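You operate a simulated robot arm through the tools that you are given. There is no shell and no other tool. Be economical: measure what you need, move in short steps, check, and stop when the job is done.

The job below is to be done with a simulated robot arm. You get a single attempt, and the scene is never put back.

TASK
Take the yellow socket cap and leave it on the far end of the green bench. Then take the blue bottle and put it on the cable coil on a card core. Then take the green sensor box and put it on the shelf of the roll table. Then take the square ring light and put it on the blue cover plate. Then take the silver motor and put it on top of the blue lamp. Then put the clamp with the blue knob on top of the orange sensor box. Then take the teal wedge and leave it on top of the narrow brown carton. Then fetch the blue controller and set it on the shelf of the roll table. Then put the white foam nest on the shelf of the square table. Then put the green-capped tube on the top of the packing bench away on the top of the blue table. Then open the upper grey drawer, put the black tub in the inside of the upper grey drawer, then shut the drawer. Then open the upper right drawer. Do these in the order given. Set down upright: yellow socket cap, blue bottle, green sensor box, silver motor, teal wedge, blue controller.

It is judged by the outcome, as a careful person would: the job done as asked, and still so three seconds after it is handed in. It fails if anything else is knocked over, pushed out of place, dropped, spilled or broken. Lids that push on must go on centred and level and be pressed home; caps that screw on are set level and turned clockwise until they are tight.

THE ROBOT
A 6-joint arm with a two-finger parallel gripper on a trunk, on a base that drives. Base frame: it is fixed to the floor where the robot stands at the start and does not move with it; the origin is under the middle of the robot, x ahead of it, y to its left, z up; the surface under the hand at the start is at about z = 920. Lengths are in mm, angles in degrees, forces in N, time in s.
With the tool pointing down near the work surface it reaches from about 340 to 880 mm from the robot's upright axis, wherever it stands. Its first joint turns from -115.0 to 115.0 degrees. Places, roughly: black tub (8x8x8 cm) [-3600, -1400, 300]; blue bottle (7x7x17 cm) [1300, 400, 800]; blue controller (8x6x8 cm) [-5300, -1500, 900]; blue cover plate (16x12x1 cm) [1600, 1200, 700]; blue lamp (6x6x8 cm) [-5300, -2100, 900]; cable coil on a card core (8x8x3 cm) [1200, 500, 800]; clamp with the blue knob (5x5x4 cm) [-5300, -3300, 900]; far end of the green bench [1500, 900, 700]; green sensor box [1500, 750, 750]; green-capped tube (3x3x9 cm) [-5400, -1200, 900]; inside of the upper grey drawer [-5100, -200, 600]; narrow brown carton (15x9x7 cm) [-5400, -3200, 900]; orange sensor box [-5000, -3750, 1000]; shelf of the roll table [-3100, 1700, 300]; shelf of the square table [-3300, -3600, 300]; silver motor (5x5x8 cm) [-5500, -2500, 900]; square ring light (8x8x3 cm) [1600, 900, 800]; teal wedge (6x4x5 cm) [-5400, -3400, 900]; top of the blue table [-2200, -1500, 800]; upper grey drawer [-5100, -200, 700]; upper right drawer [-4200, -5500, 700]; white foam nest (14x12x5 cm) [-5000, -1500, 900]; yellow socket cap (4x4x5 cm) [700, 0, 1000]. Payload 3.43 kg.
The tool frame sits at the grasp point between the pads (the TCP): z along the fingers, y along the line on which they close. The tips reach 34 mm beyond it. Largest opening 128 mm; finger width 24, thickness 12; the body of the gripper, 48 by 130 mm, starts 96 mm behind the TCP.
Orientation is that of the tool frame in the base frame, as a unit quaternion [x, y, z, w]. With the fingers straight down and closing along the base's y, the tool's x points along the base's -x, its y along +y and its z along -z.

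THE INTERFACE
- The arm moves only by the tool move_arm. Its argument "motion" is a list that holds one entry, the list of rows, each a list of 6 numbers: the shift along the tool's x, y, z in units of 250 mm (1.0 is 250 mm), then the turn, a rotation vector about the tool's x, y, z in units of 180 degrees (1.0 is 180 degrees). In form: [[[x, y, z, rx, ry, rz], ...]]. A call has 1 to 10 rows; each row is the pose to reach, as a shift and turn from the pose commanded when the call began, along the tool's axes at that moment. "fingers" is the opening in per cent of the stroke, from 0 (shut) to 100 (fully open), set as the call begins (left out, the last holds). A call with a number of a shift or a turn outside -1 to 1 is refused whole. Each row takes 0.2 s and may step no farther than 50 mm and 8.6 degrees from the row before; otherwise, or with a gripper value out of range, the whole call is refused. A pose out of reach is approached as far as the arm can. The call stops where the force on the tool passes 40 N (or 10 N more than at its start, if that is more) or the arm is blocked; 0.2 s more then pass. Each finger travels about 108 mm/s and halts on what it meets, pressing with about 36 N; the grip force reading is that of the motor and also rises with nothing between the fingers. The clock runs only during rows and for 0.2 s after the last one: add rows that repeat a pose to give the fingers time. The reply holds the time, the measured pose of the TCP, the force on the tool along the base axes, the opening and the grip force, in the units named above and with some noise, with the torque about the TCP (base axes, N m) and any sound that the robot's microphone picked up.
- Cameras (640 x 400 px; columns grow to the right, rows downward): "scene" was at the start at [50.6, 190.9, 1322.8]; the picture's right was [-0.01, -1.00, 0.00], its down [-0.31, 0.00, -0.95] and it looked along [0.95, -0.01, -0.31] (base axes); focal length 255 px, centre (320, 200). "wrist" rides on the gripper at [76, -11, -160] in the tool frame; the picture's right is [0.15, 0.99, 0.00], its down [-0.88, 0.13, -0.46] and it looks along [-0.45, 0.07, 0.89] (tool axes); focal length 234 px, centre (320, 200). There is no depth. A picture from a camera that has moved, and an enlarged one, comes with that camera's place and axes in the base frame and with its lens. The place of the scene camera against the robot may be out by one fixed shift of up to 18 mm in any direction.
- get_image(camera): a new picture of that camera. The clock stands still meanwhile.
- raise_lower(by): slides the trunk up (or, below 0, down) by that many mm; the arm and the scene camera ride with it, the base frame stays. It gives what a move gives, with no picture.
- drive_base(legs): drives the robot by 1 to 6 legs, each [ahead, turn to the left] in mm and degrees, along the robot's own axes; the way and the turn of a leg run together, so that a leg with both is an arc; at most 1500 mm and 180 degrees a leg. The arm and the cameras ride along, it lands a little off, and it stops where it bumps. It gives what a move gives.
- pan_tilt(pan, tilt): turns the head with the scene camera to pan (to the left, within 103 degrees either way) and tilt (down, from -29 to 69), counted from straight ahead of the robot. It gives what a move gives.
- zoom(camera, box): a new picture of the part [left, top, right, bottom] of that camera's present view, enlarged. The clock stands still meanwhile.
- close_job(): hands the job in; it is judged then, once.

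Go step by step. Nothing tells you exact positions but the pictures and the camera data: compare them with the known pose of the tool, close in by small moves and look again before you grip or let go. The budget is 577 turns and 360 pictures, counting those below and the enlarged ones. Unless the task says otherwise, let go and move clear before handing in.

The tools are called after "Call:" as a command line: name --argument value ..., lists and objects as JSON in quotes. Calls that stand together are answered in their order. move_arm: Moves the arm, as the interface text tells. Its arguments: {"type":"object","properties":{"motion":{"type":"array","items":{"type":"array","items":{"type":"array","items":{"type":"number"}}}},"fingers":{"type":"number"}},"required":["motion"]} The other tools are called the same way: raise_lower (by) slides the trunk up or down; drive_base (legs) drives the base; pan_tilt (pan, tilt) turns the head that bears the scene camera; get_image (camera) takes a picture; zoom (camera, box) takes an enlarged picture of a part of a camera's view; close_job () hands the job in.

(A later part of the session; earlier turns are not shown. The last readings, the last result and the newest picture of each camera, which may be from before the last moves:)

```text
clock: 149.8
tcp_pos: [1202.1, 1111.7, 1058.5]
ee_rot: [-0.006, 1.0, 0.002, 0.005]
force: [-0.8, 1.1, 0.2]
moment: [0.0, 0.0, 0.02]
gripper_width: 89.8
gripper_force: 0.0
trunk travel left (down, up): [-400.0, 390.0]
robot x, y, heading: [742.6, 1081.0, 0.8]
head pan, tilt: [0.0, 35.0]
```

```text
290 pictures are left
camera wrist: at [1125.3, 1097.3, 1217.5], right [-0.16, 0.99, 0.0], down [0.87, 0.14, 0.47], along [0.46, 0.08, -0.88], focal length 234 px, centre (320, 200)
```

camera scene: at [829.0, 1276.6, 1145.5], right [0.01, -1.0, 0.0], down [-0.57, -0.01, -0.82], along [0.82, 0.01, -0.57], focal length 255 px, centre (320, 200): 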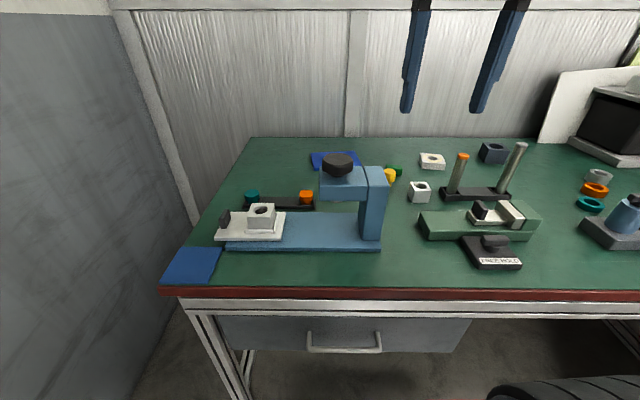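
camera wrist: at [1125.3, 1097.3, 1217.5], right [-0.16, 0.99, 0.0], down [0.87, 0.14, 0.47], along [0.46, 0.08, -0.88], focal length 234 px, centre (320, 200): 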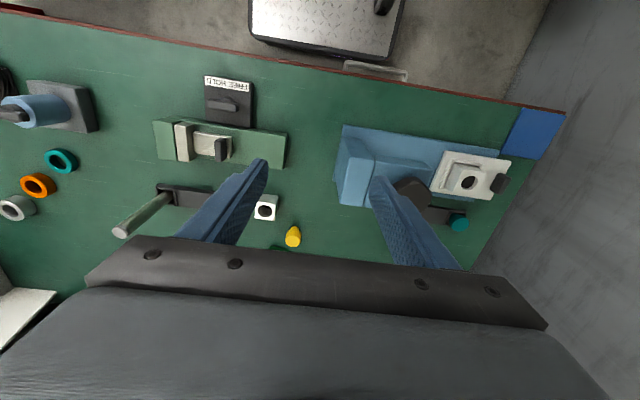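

I'm at the bench again. I'll edge 40 mm closer for reach and move the hand toward the ring light near (1590, 915).

Call:
drive_base --legs '[[40, 0]]'

Call:
move_arm --motion '[[[-0.17, -0.09, 0, 0, 0, 0], [-0.34, -0.18, 0, 0, 0, 0], [-0.51, -0.27, 0, 0, 0, 0], [-0.68, -0.36, 0, 0, 0, 0], [-0.85, -0.46, 0, 0, 0, 0]]]'

Call:
move_arm --motion '[[[-0.14, -0.09, 0.08, 0, 0, 0], [-0.28, -0.18, 0.16, 0, 0, 0], [-0.42, -0.27, 0.26, 0, 0, 0], [-0.5, -0.32, 0.36, 0, 0, 0]]]'

Call:
get_image --camera "wrist"

Call:
get_image --camera "scene"

```text
clock: 150.7
tcp_pos: [1242.1, 1111.5, 1059.4]
ee_rot: [-0.006, 1.0, 0.002, 0.005]
force: [-0.8, 0.4, 0.5]
moment: [0.0, -0.01, -0.01]
gripper_width: 89.3
gripper_force: 0.0
trunk travel left (down, up): [-400.0, 390.0]
robot x, y, heading: [785.0, 1082.0, 1.0]
head pan, tilt: [0.0, 35.0]
```

```text
clock: 151.9
tcp_pos: [1454.7, 997.7, 1059.8]
ee_rot: [-0.007, 1.0, 0.001, 0.007]
force: [-1.2, -0.2, -0.1]
moment: [-0.03, -0.1, -0.01]
gripper_width: 89.8
gripper_force: 0.1
trunk travel left (down, up): [-400.0, 390.0]
robot x, y, heading: [784.6, 1084.2, 0.7]
head pan, tilt: [0.0, 35.0]
```

```text
clock: 152.9
tcp_pos: [1583.5, 919.3, 971.5]
ee_rot: [-0.006, 1.0, 0.003, 0.007]
force: [-0.3, 0.0, 1.5]
moment: [-0.02, -0.01, -0.01]
gripper_width: 89.4
gripper_force: 0.1
trunk travel left (down, up): [-400.0, 390.0]
robot x, y, heading: [779.4, 1084.5, 0.6]
head pan, tilt: [0.0, 35.0]
```

```text
289 pictures are left
camera wrist: at [1505.8, 906.2, 1130.2], right [-0.16, 0.99, 0.0], down [0.87, 0.14, 0.47], along [0.46, 0.07, -0.88], focal length 234 px, centre (320, 200)
```

wrist: 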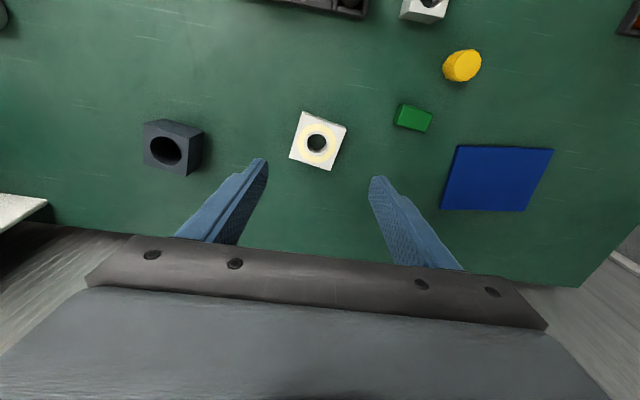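

```text
288 pictures are left
camera scene: at [868.6, 1277.1, 1145.5], right [0.01, -1.0, 0.0], down [-0.57, -0.01, -0.82], along [0.82, 0.01, -0.57], focal length 255 px, centre (320, 200)
```

scene: 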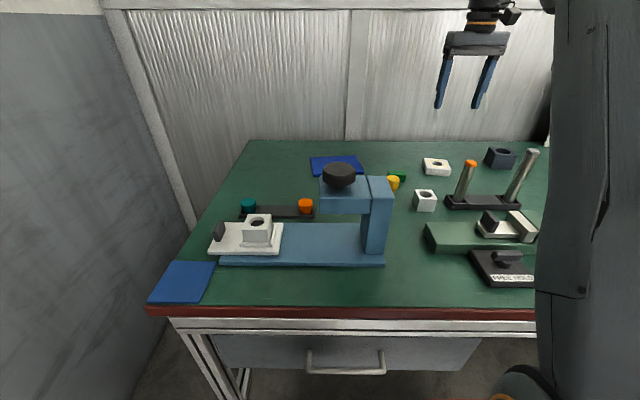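

The ring light is at about (1595, 914), turned about -8°, and the cover plate is centred near (1618, 1238), turned +8°. I'll align the fingers and lower over the ring.

Call:
move_arm --motion '[[[-0.03, -0.01, 0.1, 0, 0, 0.024], [-0.046, -0.017, 0.28, 0, 0, 0.048], [-0.046, -0.017, 0.46, 0, 0, 0.048], [-0.046, -0.017, 0.6, 0, 0, 0.048]]]' --fingers 100

Call:
get_image --camera "wrist"

```text
clock: 153.9
tcp_pos: [1598.4, 918.1, 823.5]
ee_rot: [0.069, 0.998, 0.003, 0.005]
force: [-0.1, 0.2, 0.8]
moment: [-0.01, -0.03, 0.0]
gripper_width: 128.0
gripper_force: 0.1
trunk travel left (down, up): [-400.0, 390.0]
robot x, y, heading: [785.2, 1083.9, 0.6]
head pan, tilt: [0.0, 35.0]
```

```text
287 pictures are left
camera wrist: at [1520.0, 915.0, 981.2], right [-0.01, 1.0, 0.0], down [0.88, 0.01, 0.47], along [0.47, 0.01, -0.88], focal length 234 px, centre (320, 200)
```

wrist: 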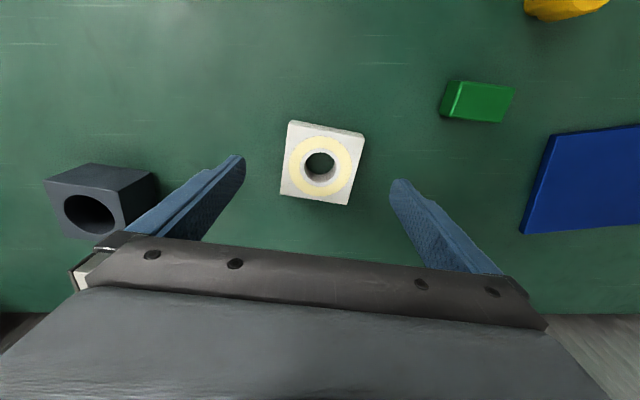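

The ring is aligned and between the fingers. I'll lower and grip.

Call:
move_arm --motion '[[[0.016, 0, 0.12, 0, 0, 0], [0.016, 0, 0.185, 0, 0, 0]]]'

Call:
move_arm --motion '[[[0, 0, 0, 0, 0, 0], [0, 0, 0, 0, 0, 0], [0, 0, 0, 0, 0, 0], [0, 0, 0, 0, 0, 0]]]' --fingers 35

Call:
move_arm --motion '[[[0, 0, -0.1, 0, 0, 0], [0, 0, -0.25, 0, 0, 0], [0, 0, -0.4, 0, 0, 0]]]'

Call:
get_image --camera "wrist"

```text
clock: 154.5
tcp_pos: [1596.0, 917.5, 776.6]
ee_rot: [0.069, 0.998, 0.002, 0.005]
force: [0.0, 0.1, 0.4]
moment: [0.0, 0.01, 0.0]
gripper_width: 127.9
gripper_force: 0.0
trunk travel left (down, up): [-400.0, 390.0]
robot x, y, heading: [787.0, 1087.2, 0.8]
head pan, tilt: [0.0, 35.0]
```

```text
clock: 155.5
tcp_pos: [1594.6, 918.5, 776.7]
ee_rot: [0.069, 0.998, 0.002, 0.005]
force: [-0.4, -0.4, 0.3]
moment: [-0.04, 0.01, -0.03]
gripper_width: 72.0
gripper_force: 35.7
trunk travel left (down, up): [-400.0, 390.0]
robot x, y, heading: [784.8, 1087.2, 0.5]
head pan, tilt: [0.0, 35.0]
```

```text
clock: 156.3
tcp_pos: [1592.6, 917.6, 875.8]
ee_rot: [0.069, 0.998, 0.002, 0.005]
force: [0.3, 0.9, -1.6]
moment: [0.03, 0.03, 0.03]
gripper_width: 71.8
gripper_force: 35.7
trunk travel left (down, up): [-400.0, 390.0]
robot x, y, heading: [786.6, 1083.6, 0.6]
head pan, tilt: [0.0, 35.0]
```

```text
286 pictures are left
camera wrist: at [1514.8, 915.8, 1035.1], right [-0.01, 1.0, 0.0], down [0.89, 0.01, 0.46], along [0.46, 0.01, -0.89], focal length 234 px, centre (320, 200)
```

wrist: 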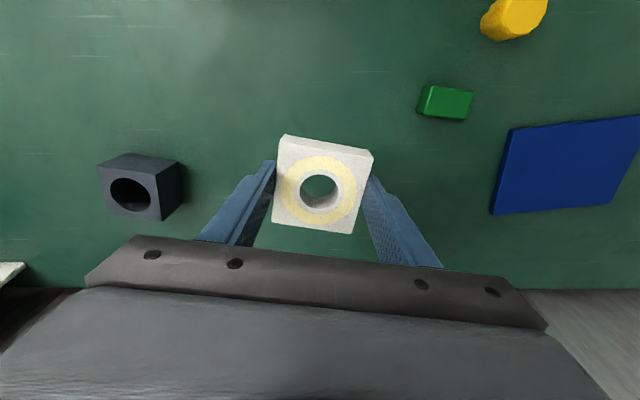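

The ring is held. I'll carry it over toward the blue plate, turning it to match.

Call:
move_arm --motion '[[[0.01, 0.16, 0, 0, 0, -0.02], [0.02, 0.32, 0, 0, 0, -0.04], [0.03, 0.48, 0, 0, 0, -0.06], [0.05, 0.64, 0, 0, 0, -0.08], [0.06, 0.8, 0, 0, 0, -0.088]]]'

Call:
get_image --camera "wrist"

```text
clock: 157.5
tcp_pos: [1606.6, 1120.2, 877.3]
ee_rot: [-0.069, 0.998, 0.002, 0.005]
force: [-0.3, -0.9, -1.1]
moment: [0.09, 0.01, 0.01]
gripper_width: 71.9
gripper_force: 35.4
trunk travel left (down, up): [-400.0, 390.0]
robot x, y, heading: [784.9, 1084.9, 0.6]
head pan, tilt: [0.0, 35.0]
```

```text
285 pictures are left
camera wrist: at [1531.0, 1095.9, 1035.9], right [-0.28, 0.96, 0.0], down [0.85, 0.25, 0.47], along [0.45, 0.13, -0.88], focal length 234 px, centre (320, 200)
```

wrist: 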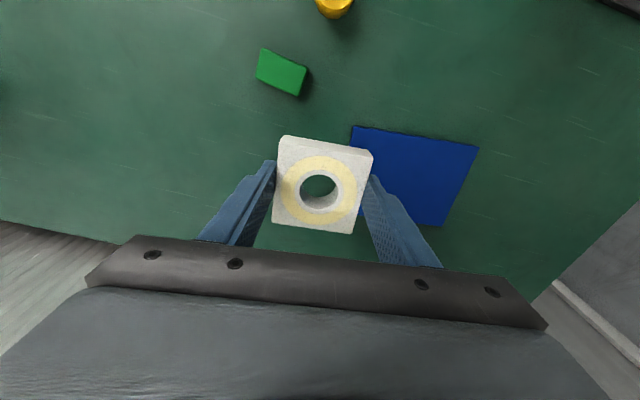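

The plate's centre is at (1618, 1240). I'll move over it.

Call:
move_arm --motion '[[[-0.038, 0.156, 0, 0, 0, 0], [-0.076, 0.312, 0, 0, 0, 0], [-0.114, 0.468, 0, 0, 0, 0], [-0.114, 0.468, 0.16, 0, 0, 0]]]'

Call:
get_image --camera "wrist"

Call:
zoom --camera "scene" --box '[270, 80, 450, 200]'

```text
clock: 158.5
tcp_pos: [1617.4, 1239.4, 837.1]
ee_rot: [-0.068, 0.998, 0.001, 0.006]
force: [0.5, 0.9, -1.1]
moment: [0.01, -0.01, -0.04]
gripper_width: 71.7
gripper_force: 36.5
trunk travel left (down, up): [-400.0, 390.0]
robot x, y, heading: [783.8, 1084.3, 0.7]
head pan, tilt: [0.0, 35.0]
```

```text
284 pictures are left
camera wrist: at [1541.7, 1216.0, 994.7], right [-0.28, 0.96, 0.0], down [0.85, 0.25, 0.47], along [0.45, 0.13, -0.88], focal length 234 px, centre (320, 200)
```

wrist: 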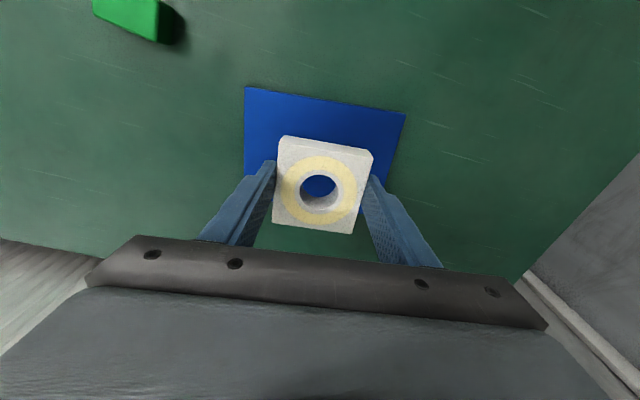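

```text
3.33 times, centred on (360, 140) of scene
camera zoom: at [868.9, 1277.0, 1145.5], right [0.01, -1.0, 0.0], down [-0.57, -0.01, -0.82], along [0.82, 0.01, -0.57], focal length 851 px, centre (187, 400)
```

zoom: 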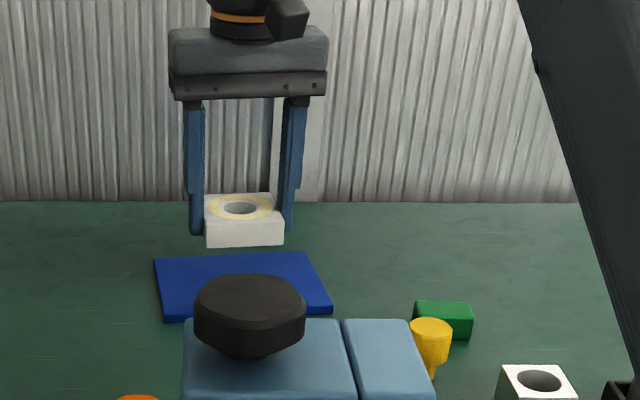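

The ring is over the plate. I'll lower it to contact in small steps.

Call:
move_arm --motion '[[[0, 0, 0.1, 0, 0, 0], [0, 0, 0.16, 0, 0, 0], [0, 0, 0.172, 0, 0, 0], [0, 0, 0.182, 0, 0, 0], [0, 0, 0.192, 0, 0, 0], [0, 0, 0.202, 0, 0, 0], [0, 0, 0.212, 0, 0, 0], [0, 0, 0.222, 0, 0, 0], [0, 0, 0.232, 0, 0, 0]]]'

Call:
zoom --camera "scene" --box '[270, 80, 450, 200]'

```text
clock: 160.6
tcp_pos: [1619.2, 1239.3, 784.1]
ee_rot: [-0.07, 0.998, 0.002, 0.01]
force: [-3.2, -0.7, 12.9]
moment: [-0.39, 0.34, -0.21]
gripper_width: 71.0
gripper_force: 35.8
trunk travel left (down, up): [-400.0, 390.0]
robot x, y, heading: [784.0, 1086.7, 0.4]
head pan, tilt: [0.0, 35.0]
stopped in row 9: the force on the tool passed its limit at 41 N (the readings are from after the stop); the commanded pose is now the measured one
```

```text
3.33 times, centred on (360, 140) of scene
camera zoom: at [868.3, 1277.0, 1145.4], right [0.01, -1.0, 0.0], down [-0.57, -0.01, -0.82], along [0.82, 0.01, -0.57], focal length 851 px, centre (187, 400)
```

zoom: 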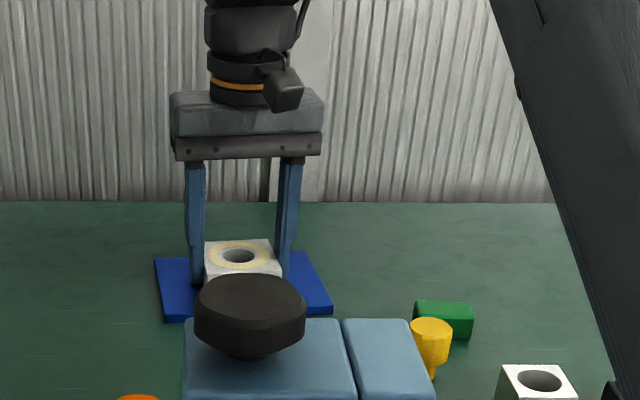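

The ring light rests on the plate. I'll release, rise and verify.

Call:
move_arm --motion '[[[0, 0, -0.004, 0, 0, 0], [0, 0, -0.004, 0, 0, 0], [0, 0, -0.004, 0, 0, 0]]]' --fingers 85

Call:
move_arm --motion '[[[0, 0, -0.1, 0, 0, 0], [0, 0, -0.28, 0, 0, 0], [0, 0, -0.46, 0, 0, 0], [0, 0, -0.64, 0, 0, 0], [0, 0, -0.82, 0, 0, 0], [0, 0, -0.99, 0, 0, 0]]]'

Call:
get_image --camera "scene"

```text
clock: 161.4
tcp_pos: [1619.7, 1237.6, 784.2]
ee_rot: [-0.069, 0.998, 0.002, 0.01]
force: [1.5, 4.7, 9.9]
moment: [-0.43, -0.01, 0.05]
gripper_width: 106.2
gripper_force: 0.1
trunk travel left (down, up): [-400.0, 390.0]
robot x, y, heading: [786.0, 1086.6, 0.8]
head pan, tilt: [0.0, 35.0]
```

```text
clock: 162.8
tcp_pos: [1613.3, 1240.1, 1030.9]
ee_rot: [-0.069, 0.998, 0.002, 0.009]
force: [-0.5, -0.5, 0.3]
moment: [0.02, -0.01, 0.02]
gripper_width: 108.8
gripper_force: 0.1
trunk travel left (down, up): [-400.0, 390.0]
robot x, y, heading: [781.9, 1083.8, 0.7]
head pan, tilt: [0.0, 35.0]
```

```text
281 pictures are left
camera scene: at [868.9, 1277.1, 1145.5], right [0.01, -1.0, 0.0], down [-0.57, -0.01, -0.82], along [0.82, 0.01, -0.57], focal length 255 px, centre (320, 200)
```

scene: 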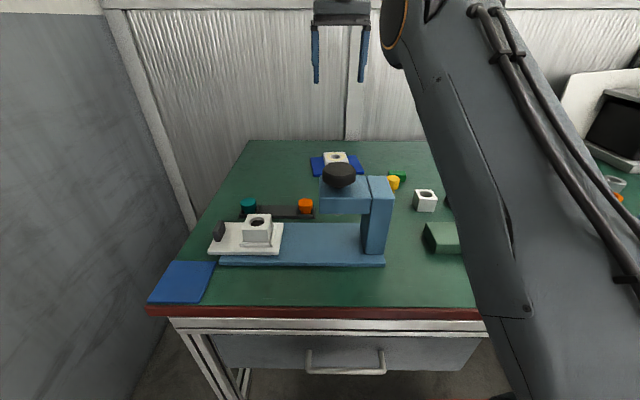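

The ring light is on the plate. Next is the silver motor far across the room, so I'll retract the arm and drive back along the corridor.

Call:
move_arm --motion '[[[0.16, -0.06, 0, 0, 0, 0.02], [0.32, -0.12, 0, 0, 0, 0.04], [0.48, -0.18, 0, 0, 0, 0.044], [0.64, -0.24, 0, 0, 0, 0.044], [0.8, -0.3, 0, 0, 0, 0.044], [0.95, -0.35, 0, 0, 0, 0.044]]]'

Call:
move_arm --motion '[[[0.15, -0.06, -0.05, 0, 0, 0], [0.3, -0.12, -0.1, 0, 0, 0], [0.44, -0.18, -0.15, 0, 0, 0], [0.54, -0.24, -0.2, 0, 0, 0]]]'

Call:
drive_base --legs '[[-500, 0], [0, 90], [0, 100]]'

```text
clock: 164.2
tcp_pos: [1390.8, 1118.3, 1025.1]
ee_rot: [0.0, 1.0, 0.002, 0.008]
force: [0.3, 0.5, -0.6]
moment: [-0.04, 0.06, 0.0]
gripper_width: 108.6
gripper_force: 0.1
trunk travel left (down, up): [-400.0, 390.0]
robot x, y, heading: [784.9, 1081.4, 0.7]
head pan, tilt: [0.0, 35.0]
```

```text
clock: 165.2
tcp_pos: [1255.1, 1057.1, 1075.7]
ee_rot: [-0.001, 1.0, 0.004, 0.008]
force: [0.0, -0.2, -0.9]
moment: [-0.04, 0.04, 0.0]
gripper_width: 108.8
gripper_force: 0.1
trunk travel left (down, up): [-400.0, 390.0]
robot x, y, heading: [783.8, 1082.5, 0.7]
head pan, tilt: [0.0, 35.0]
```

```text
clock: 176.2
tcp_pos: [-169.9, 1002.9, 1075.3]
ee_rot: [0.994, 0.106, -0.009, 0.002]
force: [0.0, -0.6, -0.8]
moment: [-0.02, -0.02, -0.01]
gripper_width: 108.9
gripper_force: 0.0
trunk travel left (down, up): [-400.0, 390.0]
robot x, y, heading: [297.1, 1071.1, -167.2]
head pan, tilt: [0.0, 35.0]
```

I'll drive west along the corridor.

Call:
drive_base --legs '[[0, -3.8], [1500, 0], [1500, 0], [600, 0]]'

Call:
pan_tilt --pan 0 --tilt 15

Call:
get_image --camera "scene"

Call:
pan_tilt --pan 55 --tilt 15

Call:
get_image --camera "scene"

```text
clock: 193.8
tcp_pos: [-3677.8, 566.5, 1075.5]
ee_rot: [0.998, 0.064, -0.008, 0.002]
force: [0.3, 0.5, 0.1]
moment: [0.0, -0.03, -0.01]
gripper_width: 108.8
gripper_force: 0.2
trunk travel left (down, up): [-400.0, 390.0]
robot x, y, heading: [-3210.7, 602.9, -171.9]
head pan, tilt: [0.0, 35.0]
```

```text
clock: 194.7
tcp_pos: [-3677.9, 567.1, 1074.4]
ee_rot: [0.998, 0.065, -0.008, 0.002]
force: [-0.1, -0.4, 0.2]
moment: [0.02, -0.02, 0.0]
gripper_width: 108.7
gripper_force: 0.1
trunk travel left (down, up): [-400.0, 390.0]
robot x, y, heading: [-3205.9, 602.5, -171.9]
head pan, tilt: [0.0, 15.0]
```

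```text
280 pictures are left
camera scene: at [-3262.7, 393.4, 1177.4], right [-0.14, 0.99, 0.0], down [0.26, 0.04, -0.97], along [-0.96, -0.14, -0.26], focal length 255 px, centre (320, 200)
```

scene: 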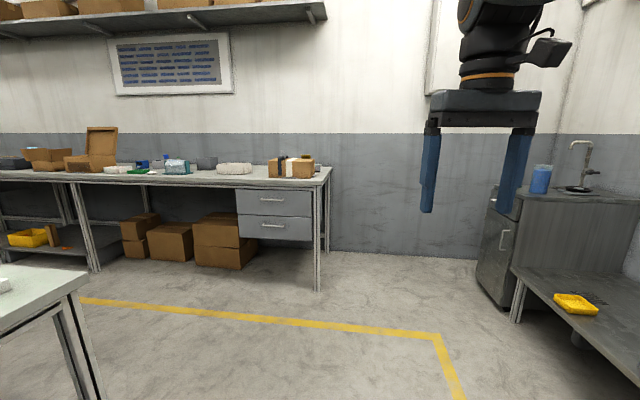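

```text
clock: 195.9
tcp_pos: [-3677.5, 566.1, 1075.5]
ee_rot: [0.998, 0.065, -0.009, 0.002]
force: [0.5, -1.5, -0.2]
moment: [0.01, 0.02, 0.02]
gripper_width: 109.0
gripper_force: 0.1
trunk travel left (down, up): [-400.0, 390.0]
robot x, y, heading: [-3210.2, 602.5, -171.9]
head pan, tilt: [55.0, 15.0]
```

```text
279 pictures are left
camera scene: at [-3212.6, 323.4, 1177.5], right [-0.89, 0.45, 0.0], down [0.12, 0.23, -0.97], along [-0.44, -0.86, -0.26], focal length 255 px, centre (320, 200)
```

scene: 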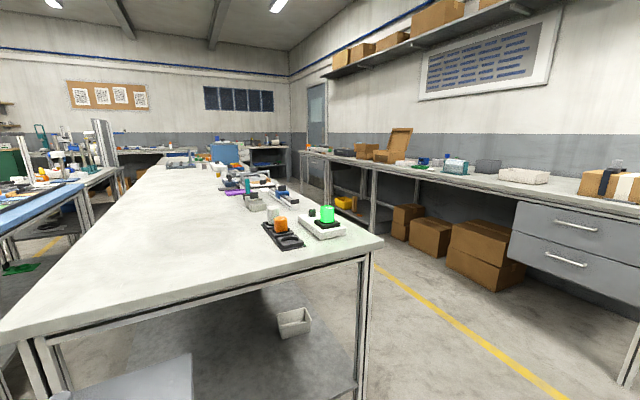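

The packing bench runs along the west wall with the grey drawers at its near end, and there's an aisle at about x = -4400. I'll raise the trunk and drive into the aisle, then look along it.

Call:
raise_lower --by 150

Call:
drive_base --legs '[[1200, 0], [0, 82]]'

Call:
pan_tilt --pan 0 --tilt 20

Call:
get_image --camera "scene"

```text
clock: 197.7
tcp_pos: [-3679.3, 565.8, 1226.0]
ee_rot: [0.998, 0.065, -0.008, 0.003]
force: [0.6, 1.2, 0.6]
moment: [0.03, 0.0, -0.02]
gripper_width: 108.9
gripper_force: 0.0
trunk travel left (down, up): [-550.0, 240.0]
robot x, y, heading: [-3210.1, 602.8, -172.1]
head pan, tilt: [55.0, 15.0]
```

```text
clock: 207.3
tcp_pos: [-4418.1, -34.3, 1224.8]
ee_rot: [0.708, 0.706, -0.005, 0.007]
force: [0.0, -0.1, -0.3]
moment: [-0.01, -0.03, 0.0]
gripper_width: 108.6
gripper_force: 0.0
trunk travel left (down, up): [-550.0, 240.0]
robot x, y, heading: [-4392.1, 436.5, -89.7]
head pan, tilt: [55.0, 15.0]
```

```text
clock: 208.5
tcp_pos: [-4418.1, -35.6, 1226.0]
ee_rot: [0.708, 0.706, -0.005, 0.008]
force: [-0.5, -0.7, -0.5]
moment: [0.0, 0.02, 0.03]
gripper_width: 108.9
gripper_force: 0.1
trunk travel left (down, up): [-550.0, 240.0]
robot x, y, heading: [-4389.9, 433.0, -89.6]
head pan, tilt: [0.0, 20.0]
```

```text
278 pictures are left
camera scene: at [-4191.3, 388.7, 1319.4], right [-1.0, -0.01, 0.0], down [0.0, 0.34, -0.94], along [0.01, -0.94, -0.34], focal length 255 px, centre (320, 200)
```

scene: 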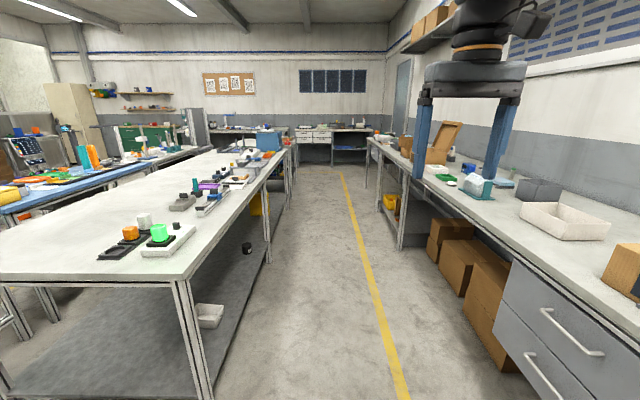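

The aisle is clear. I'll drive south to about y = -2300 and face the packing bench.

Call:
drive_base --legs '[[1400, 0], [1330, 0], [0, -90]]'

Call:
pan_tilt --pan 0 --tilt 25

Call:
get_image --camera "scene"

```text
clock: 225.7
tcp_pos: [-4873.7, -2316.7, 1225.4]
ee_rot: [1.0, 0.01, -0.009, 0.002]
force: [-0.1, -0.3, 0.0]
moment: [-0.01, -0.02, -0.02]
gripper_width: 109.1
gripper_force: 0.1
trunk travel left (down, up): [-550.0, 240.0]
robot x, y, heading: [-4400.7, -2334.4, -178.1]
head pan, tilt: [0.0, 20.0]
```

```text
clock: 226.3
tcp_pos: [-4873.4, -2316.3, 1225.8]
ee_rot: [1.0, 0.011, -0.008, 0.002]
force: [-0.2, 0.1, 0.1]
moment: [0.04, 0.02, -0.02]
gripper_width: 108.7
gripper_force: 0.0
trunk travel left (down, up): [-550.0, 240.0]
robot x, y, heading: [-4400.2, -2333.0, -178.2]
head pan, tilt: [0.0, 25.0]
```

```text
277 pictures are left
camera scene: at [-4435.9, -2532.8, 1311.3], right [-0.03, 1.0, 0.0], down [0.42, 0.01, -0.91], along [-0.91, -0.03, -0.42], focal length 255 px, centre (320, 200)
```

scene: 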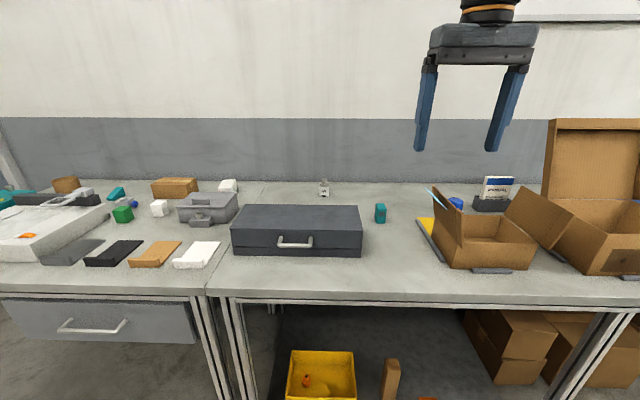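

I'll zoom in to identify the motor and the blue lamp.

Call:
zoom --camera "scene" --box '[220, 150, 420, 275]'

Call:
zoom --camera "scene" --box '[400, 150, 600, 290]'

Call:
zoom --camera "scene" --box '[0, 160, 260, 290]'

```text
3.20 times, centred on (320, 212) of scene
camera zoom: at [-4435.9, -2532.8, 1311.3], right [-0.03, 1.0, 0.0], down [0.42, 0.01, -0.91], along [-0.91, -0.03, -0.42], focal length 817 px, centre (320, 160)
```

zoom: 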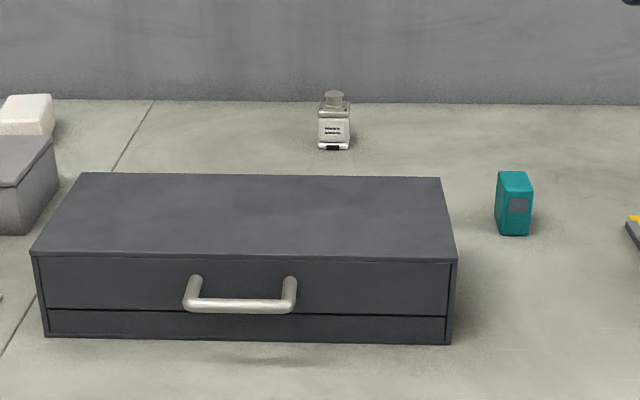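

```text
2.86 times, centred on (500, 220) of scene
camera zoom: at [-4435.9, -2532.8, 1311.3], right [-0.03, 1.0, 0.0], down [0.42, 0.01, -0.91], along [-0.91, -0.03, -0.42], focal length 729 px, centre (-194, 143)
```

zoom: 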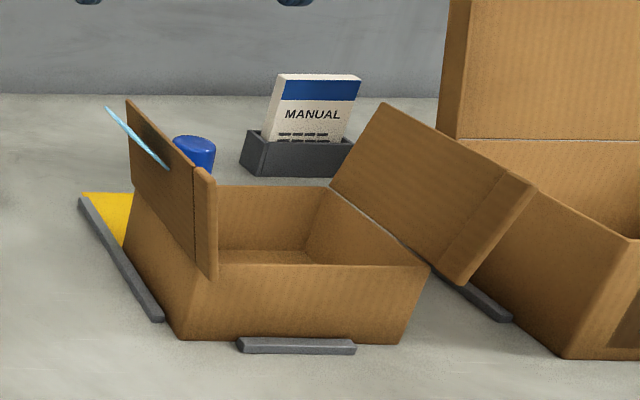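

```text
2.46 times, centred on (130, 225) of scene
camera zoom: at [-4435.9, -2532.8, 1311.3], right [-0.03, 1.0, 0.0], down [0.42, 0.01, -0.91], along [-0.91, -0.03, -0.42], focal length 628 px, centre (788, 138)
```

zoom: 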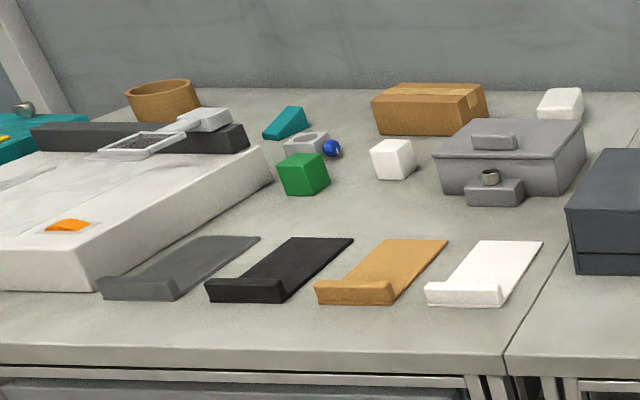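

The motor is near (-5450, -2547) behind the dark case, and the lamp near (-5340, -2035) behind a cardboard flap. I'll line up with the motor first.

Call:
drive_base --legs '[[0, 88.2], [210, 0], [0, -90], [160, 0]]'

Call:
pan_tilt --pan 0 --tilt 40

Call:
get_image --camera "scene"

Call:
get_image --camera "wrist"

```text
clock: 236.5
tcp_pos: [-5033.6, -2531.8, 1225.0]
ee_rot: [1.0, 0.01, -0.009, 0.002]
force: [0.0, 0.3, 0.5]
moment: [-0.01, -0.01, -0.04]
gripper_width: 108.8
gripper_force: 0.1
trunk travel left (down, up): [-550.0, 240.0]
robot x, y, heading: [-4564.8, -2549.3, -178.0]
head pan, tilt: [0.0, 25.0]
```

```text
clock: 237.3
tcp_pos: [-5032.5, -2532.6, 1226.2]
ee_rot: [1.0, 0.009, -0.009, 0.001]
force: [0.7, 0.0, 0.3]
moment: [0.01, 0.01, 0.03]
gripper_width: 109.0
gripper_force: 0.0
trunk travel left (down, up): [-550.0, 240.0]
robot x, y, heading: [-4564.2, -2548.8, -177.9]
head pan, tilt: [0.0, 40.0]
```

```text
273 pictures are left
camera scene: at [-4589.2, -2748.6, 1288.0], right [-0.03, 1.0, 0.0], down [0.64, 0.02, -0.77], along [-0.77, -0.02, -0.64], focal length 255 px, centre (320, 200)
```

scene: 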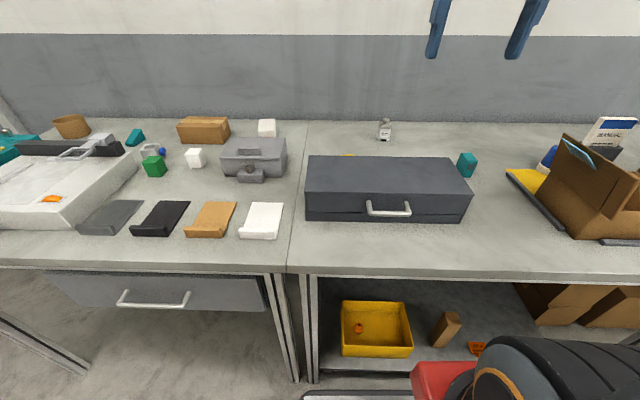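

```text
272 pictures are left
camera wrist: at [-4954.9, -2520.3, 1383.6], right [0.17, -0.99, 0.0], down [-0.87, -0.15, 0.47], along [-0.47, -0.08, -0.88], focal length 234 px, centre (320, 200)
```

wrist: 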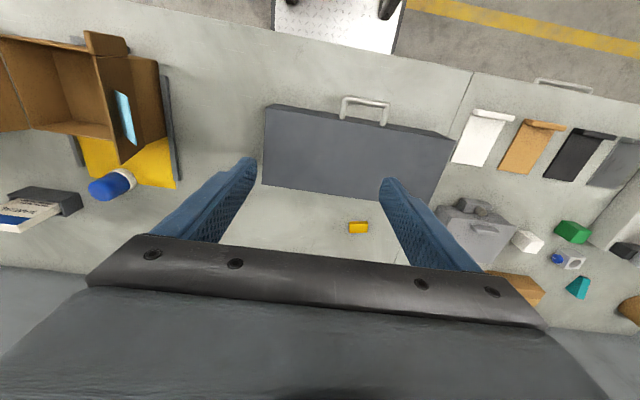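

The bench top is at about z = 857 and the motor near (-5455, -2534), a little out of reach. I'll check the clearance between the base and the bench before driving closer.

Call:
pan_tilt --pan 0 --tilt 65

Call:
get_image --camera "scene"

```text
clock: 238.2
tcp_pos: [-5033.8, -2533.9, 1225.6]
ee_rot: [1.0, 0.011, -0.009, 0.002]
force: [-0.1, -0.8, -0.5]
moment: [0.01, 0.02, 0.01]
gripper_width: 108.9
gripper_force: 0.0
trunk travel left (down, up): [-550.0, 240.0]
robot x, y, heading: [-4561.5, -2548.3, -178.2]
head pan, tilt: [0.0, 65.0]
```

```text
271 pictures are left
camera scene: at [-4564.9, -2747.8, 1255.7], right [-0.03, 1.0, 0.0], down [0.91, 0.03, -0.42], along [-0.42, -0.01, -0.91], focal length 255 px, centre (320, 200)
```

scene: 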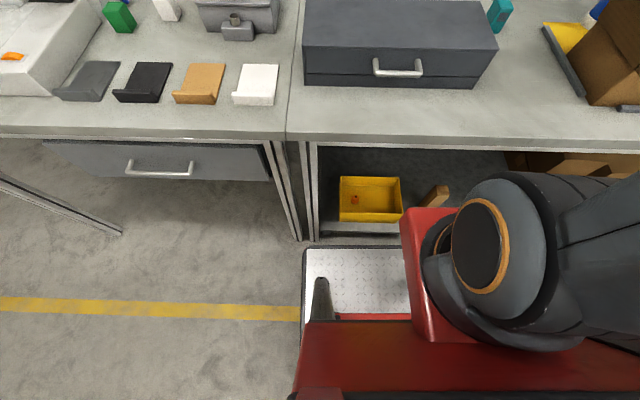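

The base is about 20 mm from the bench's lower shelf, so I won't drive closer. I'll tilt the hand 20° forward to gain reach and move over the motor.

Call:
pan_tilt --pan -5 --tilt 35

Call:
move_arm --motion '[[[-0.16, 0, 0.05, 0, -0.022, 0], [-0.32, 0, 0.1, 0, -0.044, 0], [-0.48, 0, 0.15, 0, -0.066, 0], [-0.64, 0, 0.2, 0, -0.088, 0], [-0.8, 0, 0.25, 0, -0.111, 0], [-0.98, 0, 0.28, 0, -0.111, 0]]]'

Call:
get_image --camera "wrist"

Call:
get_image --camera "scene"

```text
clock: 239.2
tcp_pos: [-5033.9, -2531.7, 1225.2]
ee_rot: [1.0, 0.011, -0.009, 0.001]
force: [0.2, -0.3, 1.1]
moment: [0.01, -0.03, -0.02]
gripper_width: 108.9
gripper_force: 0.1
trunk travel left (down, up): [-550.0, 240.0]
robot x, y, heading: [-4563.3, -2550.1, -178.0]
head pan, tilt: [-5.0, 35.0]
```

```text
clock: 240.6
tcp_pos: [-5278.4, -2537.8, 1160.4]
ee_rot: [0.983, 0.01, -0.183, 0.004]
force: [0.1, 0.8, 0.9]
moment: [0.03, 0.0, 0.0]
gripper_width: 108.8
gripper_force: 0.0
trunk travel left (down, up): [-550.0, 240.0]
robot x, y, heading: [-4562.8, -2551.6, -178.1]
head pan, tilt: [-5.0, 35.0]
```

```text
270 pictures are left
camera wrist: at [-5150.8, -2524.6, 1281.1], right [0.16, -0.99, -0.05], down [-0.65, -0.14, 0.74], along [-0.74, -0.08, -0.67], focal length 234 px, centre (320, 200)
```

wrist: 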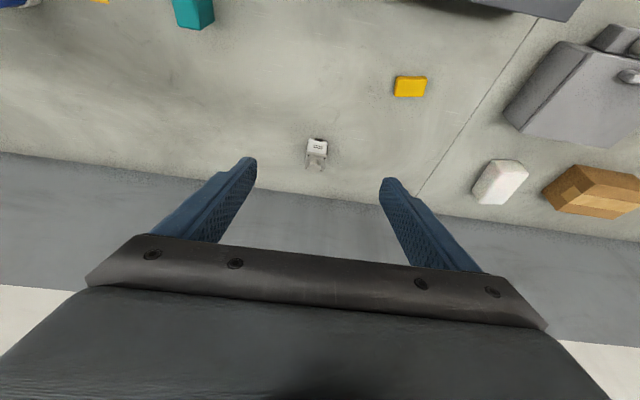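

```text
269 pictures are left
camera scene: at [-4591.5, -2741.0, 1295.5], right [0.06, 1.0, 0.0], down [0.57, -0.03, -0.82], along [-0.82, 0.04, -0.57], focal length 255 px, centre (320, 200)
```

scene: 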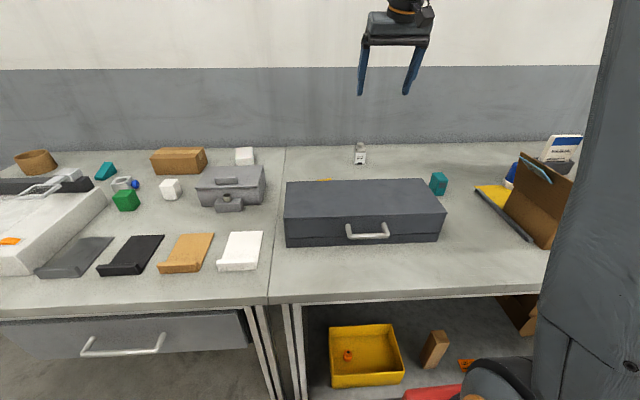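

The motor is at about (-5449, -2539). I'll move to just above it.

Call:
move_arm --motion '[[[-0.1, 0, 0.15, 0, 0, 0], [-0.2, 0, 0.3, 0, 0, 0], [-0.28, 0, 0.46, 0, 0, 0], [-0.36, 0, 0.62, 0, 0, 0], [-0.424, 0, 0.78, 0, 0, 0]]]'

Call:
get_image --camera "wrist"

Call:
zoom --camera "scene" --box '[300, 40, 440, 180]'

```text
clock: 241.8
tcp_pos: [-5446.7, -2542.1, 1019.3]
ee_rot: [0.983, 0.011, -0.182, 0.005]
force: [0.5, 0.4, 1.4]
moment: [-0.02, 0.02, 0.0]
gripper_width: 108.9
gripper_force: 0.0
trunk travel left (down, up): [-550.0, 240.0]
robot x, y, heading: [-4561.2, -2544.3, -178.2]
head pan, tilt: [-5.0, 35.0]
```

```text
268 pictures are left
camera wrist: at [-5319.5, -2528.5, 1140.3], right [0.16, -0.99, -0.05], down [-0.65, -0.14, 0.74], along [-0.74, -0.08, -0.67], focal length 234 px, centre (320, 200)
```

wrist: 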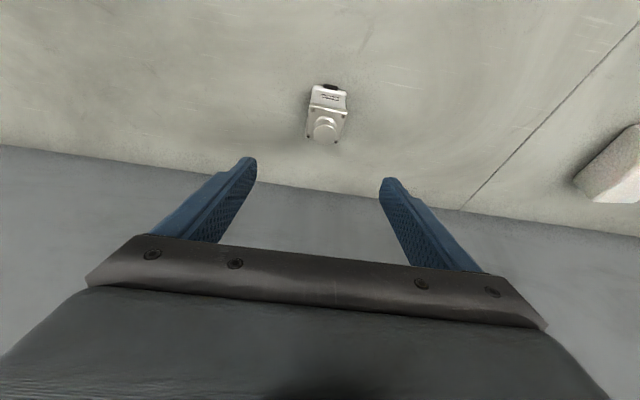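

```text
2.86 times, centred on (370, 110) of scene
camera zoom: at [-4591.6, -2741.0, 1295.5], right [0.06, 1.0, 0.0], down [0.57, -0.03, -0.82], along [-0.82, 0.04, -0.57], focal length 729 px, centre (177, 457)
```

zoom: 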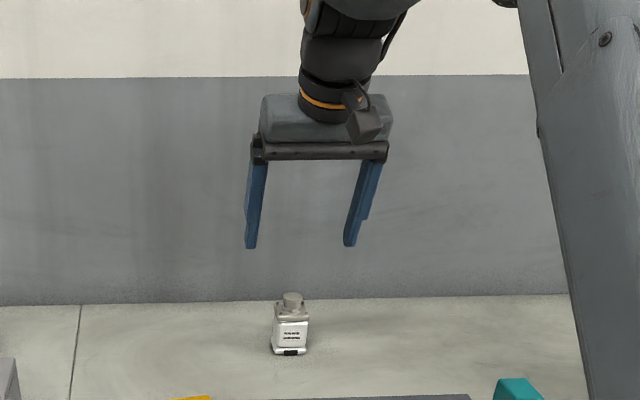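

The motor is straight below. I'll descend vertically over it.

Call:
move_arm --motion '[[[0.05, 0, 0.15, 0, 0, 0], [0.1, 0, 0.3, 0, 0, 0], [0.14, 0, 0.4, 0, 0, 0], [0.156, 0, 0.45, 0, 0, 0]]]'

Call:
get_image --camera "wrist"

Call:
zoom --camera "scene" --box '[310, 90, 420, 180]'

```text
clock: 242.8
tcp_pos: [-5451.7, -2542.2, 895.9]
ee_rot: [0.983, 0.01, -0.182, 0.004]
force: [0.3, 0.0, 0.4]
moment: [0.02, 0.02, -0.05]
gripper_width: 108.7
gripper_force: 0.0
trunk travel left (down, up): [-550.0, 240.0]
robot x, y, heading: [-4560.1, -2549.9, -177.9]
head pan, tilt: [-5.0, 35.0]
```

```text
266 pictures are left
camera wrist: at [-5324.1, -2527.9, 1018.5], right [0.16, -0.99, -0.05], down [-0.66, -0.14, 0.74], along [-0.74, -0.08, -0.67], focal length 234 px, centre (320, 200)
```

wrist: 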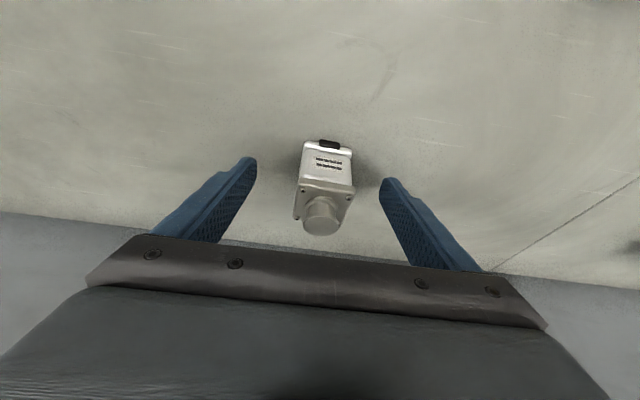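

```text
4.44 times, centred on (365, 135) of scene
camera zoom: at [-4592.1, -2741.0, 1295.5], right [0.05, 1.0, 0.0], down [0.57, -0.03, -0.82], along [-0.82, 0.04, -0.57], focal length 1134 px, centre (120, 489)
```

zoom: 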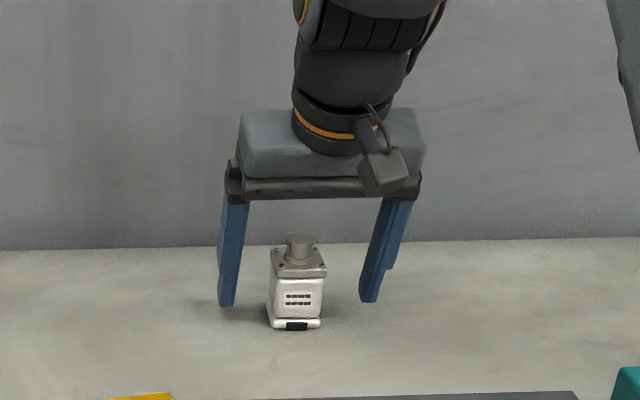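

The motor body is between the fingers. I'll grip and lift.

Call:
move_arm --motion '[[[0, 0.014, 0, 0, 0, 0], [0, 0.014, 0, 0, 0, 0], [0, 0.014, 0, 0, 0, 0], [0, 0.014, 0, 0, 0, 0], [0, 0.014, 0, 0, 0, 0]]]' --fingers 15

Call:
move_arm --motion '[[[-0.02, 0, -0.06, 0, 0, 0], [-0.08, 0, -0.2, 0, 0, 0], [-0.14, 0, -0.37, 0, 0, 0], [-0.2, 0, -0.54, 0, 0, 0], [-0.26, 0, -0.7, 0, 0, 0]]]'

Call:
get_image --camera "wrist"

Call:
zoom --camera "scene" --box '[310, 20, 440, 120]'

```text
clock: 243.9
tcp_pos: [-5452.6, -2544.3, 896.7]
ee_rot: [0.983, 0.01, -0.183, 0.004]
force: [-0.5, 0.7, 1.4]
moment: [0.12, 0.08, -0.04]
gripper_width: 41.8
gripper_force: 36.2
trunk travel left (down, up): [-550.0, 240.0]
robot x, y, heading: [-4560.0, -2547.7, -178.5]
head pan, tilt: [-5.0, 35.0]
```

```text
clock: 245.2
tcp_pos: [-5447.5, -2546.0, 1084.7]
ee_rot: [0.983, 0.01, -0.181, 0.004]
force: [-0.7, -0.1, -4.1]
moment: [0.01, -0.04, -0.02]
gripper_width: 41.9
gripper_force: 36.1
trunk travel left (down, up): [-550.0, 240.0]
robot x, y, heading: [-4561.8, -2550.0, -178.1]
head pan, tilt: [-5.0, 35.0]
```

```text
264 pictures are left
camera wrist: at [-5320.5, -2532.8, 1205.9], right [0.16, -0.99, -0.05], down [-0.66, -0.14, 0.74], along [-0.74, -0.08, -0.67], focal length 234 px, centre (320, 200)
```

wrist: 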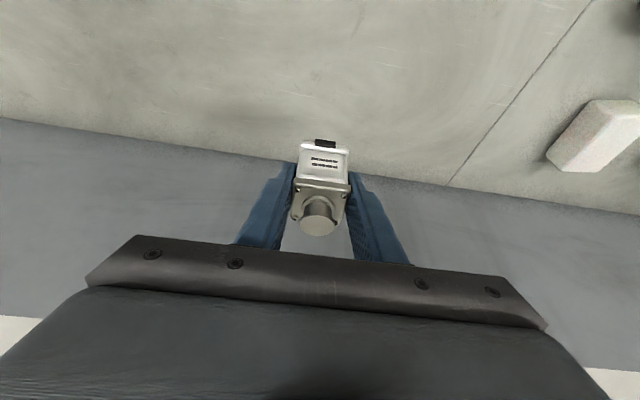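

```text
4.00 times, centred on (375, 70) of scene
camera zoom: at [-4592.5, -2740.9, 1295.5], right [0.06, 1.0, 0.0], down [0.57, -0.03, -0.82], along [-0.82, 0.04, -0.57], focal length 1021 px, centre (100, 720)
```

zoom: 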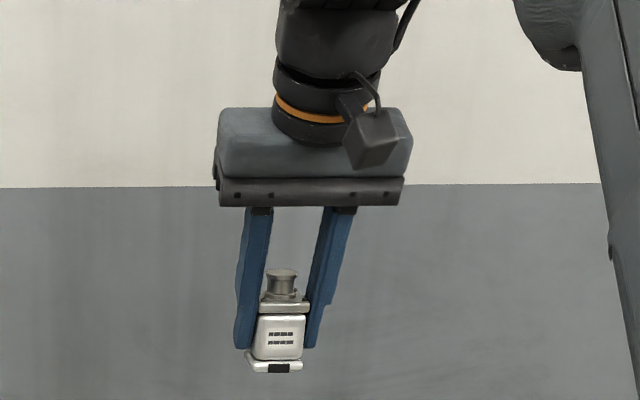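

The motor is held upright with its bottom 40 mm below the TCP. I'll raise and retract, then reposition in front of the lamp.

Call:
move_arm --motion '[[[0.12, 0, -0.15, 0, 0, 0], [0.24, 0, -0.3, 0, 0, 0], [0.38, 0, -0.43, 0, 0, 0], [0.54, 0, -0.5, 0, 0, 0], [0.7, 0, -0.57, 0, 0, 0], [0.86, 0, -0.64, 0, 0, 0]]]'

Call:
drive_base --legs '[[-150, 0], [0, -90], [400, 0], [0, 88.5], [130, 0]]'

Call:
pan_tilt --pan 0 --tilt 30

Call:
get_image --camera "scene"

Call:
get_image --camera "wrist"

```text
clock: 246.6
tcp_pos: [-5191.6, -2538.7, 1154.5]
ee_rot: [0.983, 0.011, -0.182, 0.005]
force: [-0.9, 0.3, -4.9]
moment: [0.01, -0.09, -0.04]
gripper_width: 41.8
gripper_force: 36.7
trunk travel left (down, up): [-550.0, 240.0]
robot x, y, heading: [-4564.9, -2552.2, -178.1]
head pan, tilt: [-5.0, 35.0]
```

```text
clock: 258.5
tcp_pos: [-5178.8, -2083.4, 1155.9]
ee_rot: [0.983, -0.018, -0.182, -0.001]
force: [-0.3, 0.4, -4.2]
moment: [-0.02, -0.03, -0.04]
gripper_width: 42.0
gripper_force: 35.6
trunk travel left (down, up): [-550.0, 240.0]
robot x, y, heading: [-4551.5, -2130.4, 178.9]
head pan, tilt: [-5.0, 35.0]
```

```text
clock: 259.2
tcp_pos: [-5179.2, -2083.6, 1155.1]
ee_rot: [0.983, -0.018, -0.182, -0.001]
force: [-0.1, -0.1, -4.0]
moment: [-0.01, -0.03, 0.01]
gripper_width: 41.8
gripper_force: 35.9
trunk travel left (down, up): [-550.0, 240.0]
robot x, y, heading: [-4547.4, -2127.1, 178.6]
head pan, tilt: [0.0, 30.0]
```

```text
262 pictures are left
camera scene: at [-4595.0, -2326.2, 1303.3], right [0.02, 1.0, 0.0], down [0.5, -0.01, -0.87], along [-0.87, 0.02, -0.5], focal length 255 px, centre (320, 200)
```

scene: 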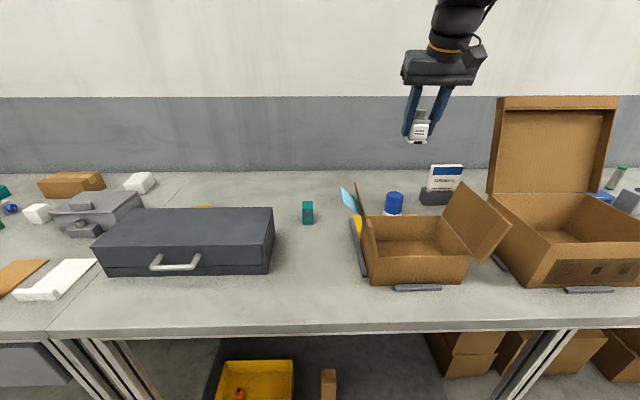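

```text
261 pictures are left
camera wrist: at [-5051.2, -2077.8, 1276.8], right [0.1, -0.99, -0.05], down [-0.66, -0.1, 0.74], along [-0.74, -0.04, -0.67], focal length 234 px, centre (320, 200)
```

wrist: 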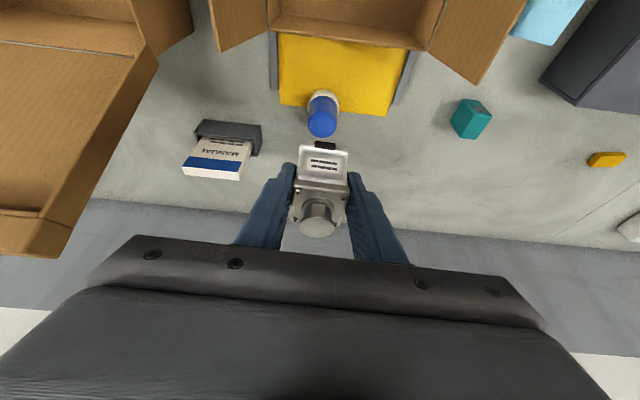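

The lamp stands at the edge of the yellow mat at about (-5244, -2083). I'll zoom in on its top.

Call:
zoom --camera "wrist" --box '[260, 70, 390, 160]'

Call:
zoom --camera "scene" --box '[330, 90, 480, 230]'

```text
4.44 times, centred on (325, 115) of wrist
camera zoom: at [-5051.2, -2077.8, 1276.8], right [0.1, -0.99, -0.05], down [-0.66, -0.1, 0.74], along [-0.74, -0.04, -0.67], focal length 1041 px, centre (298, 578)
```

zoom: 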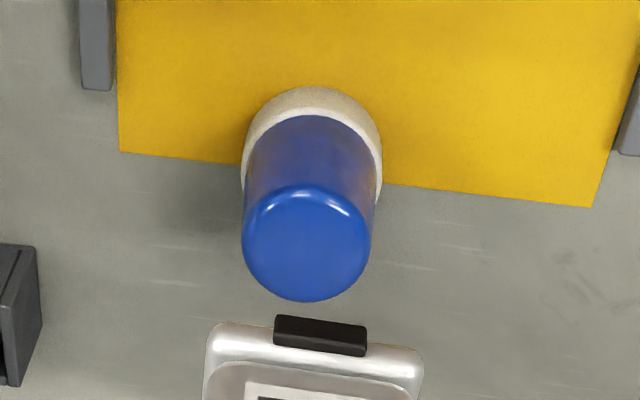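

```text
2.86 times, centred on (405, 160) of scene
camera zoom: at [-4595.0, -2326.2, 1303.3], right [0.02, 1.0, 0.0], down [0.5, -0.01, -0.87], along [-0.87, 0.02, -0.5], focal length 729 px, centre (77, 314)
```

zoom: 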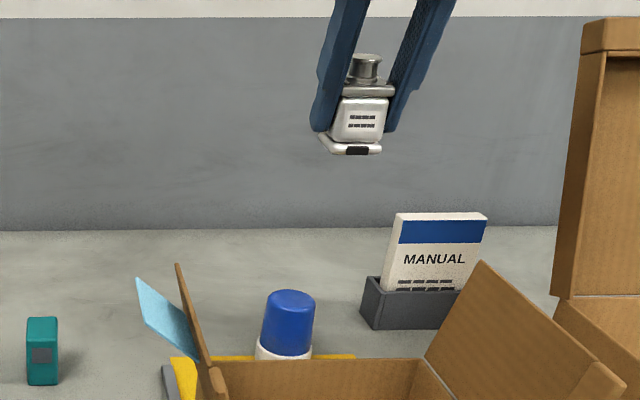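

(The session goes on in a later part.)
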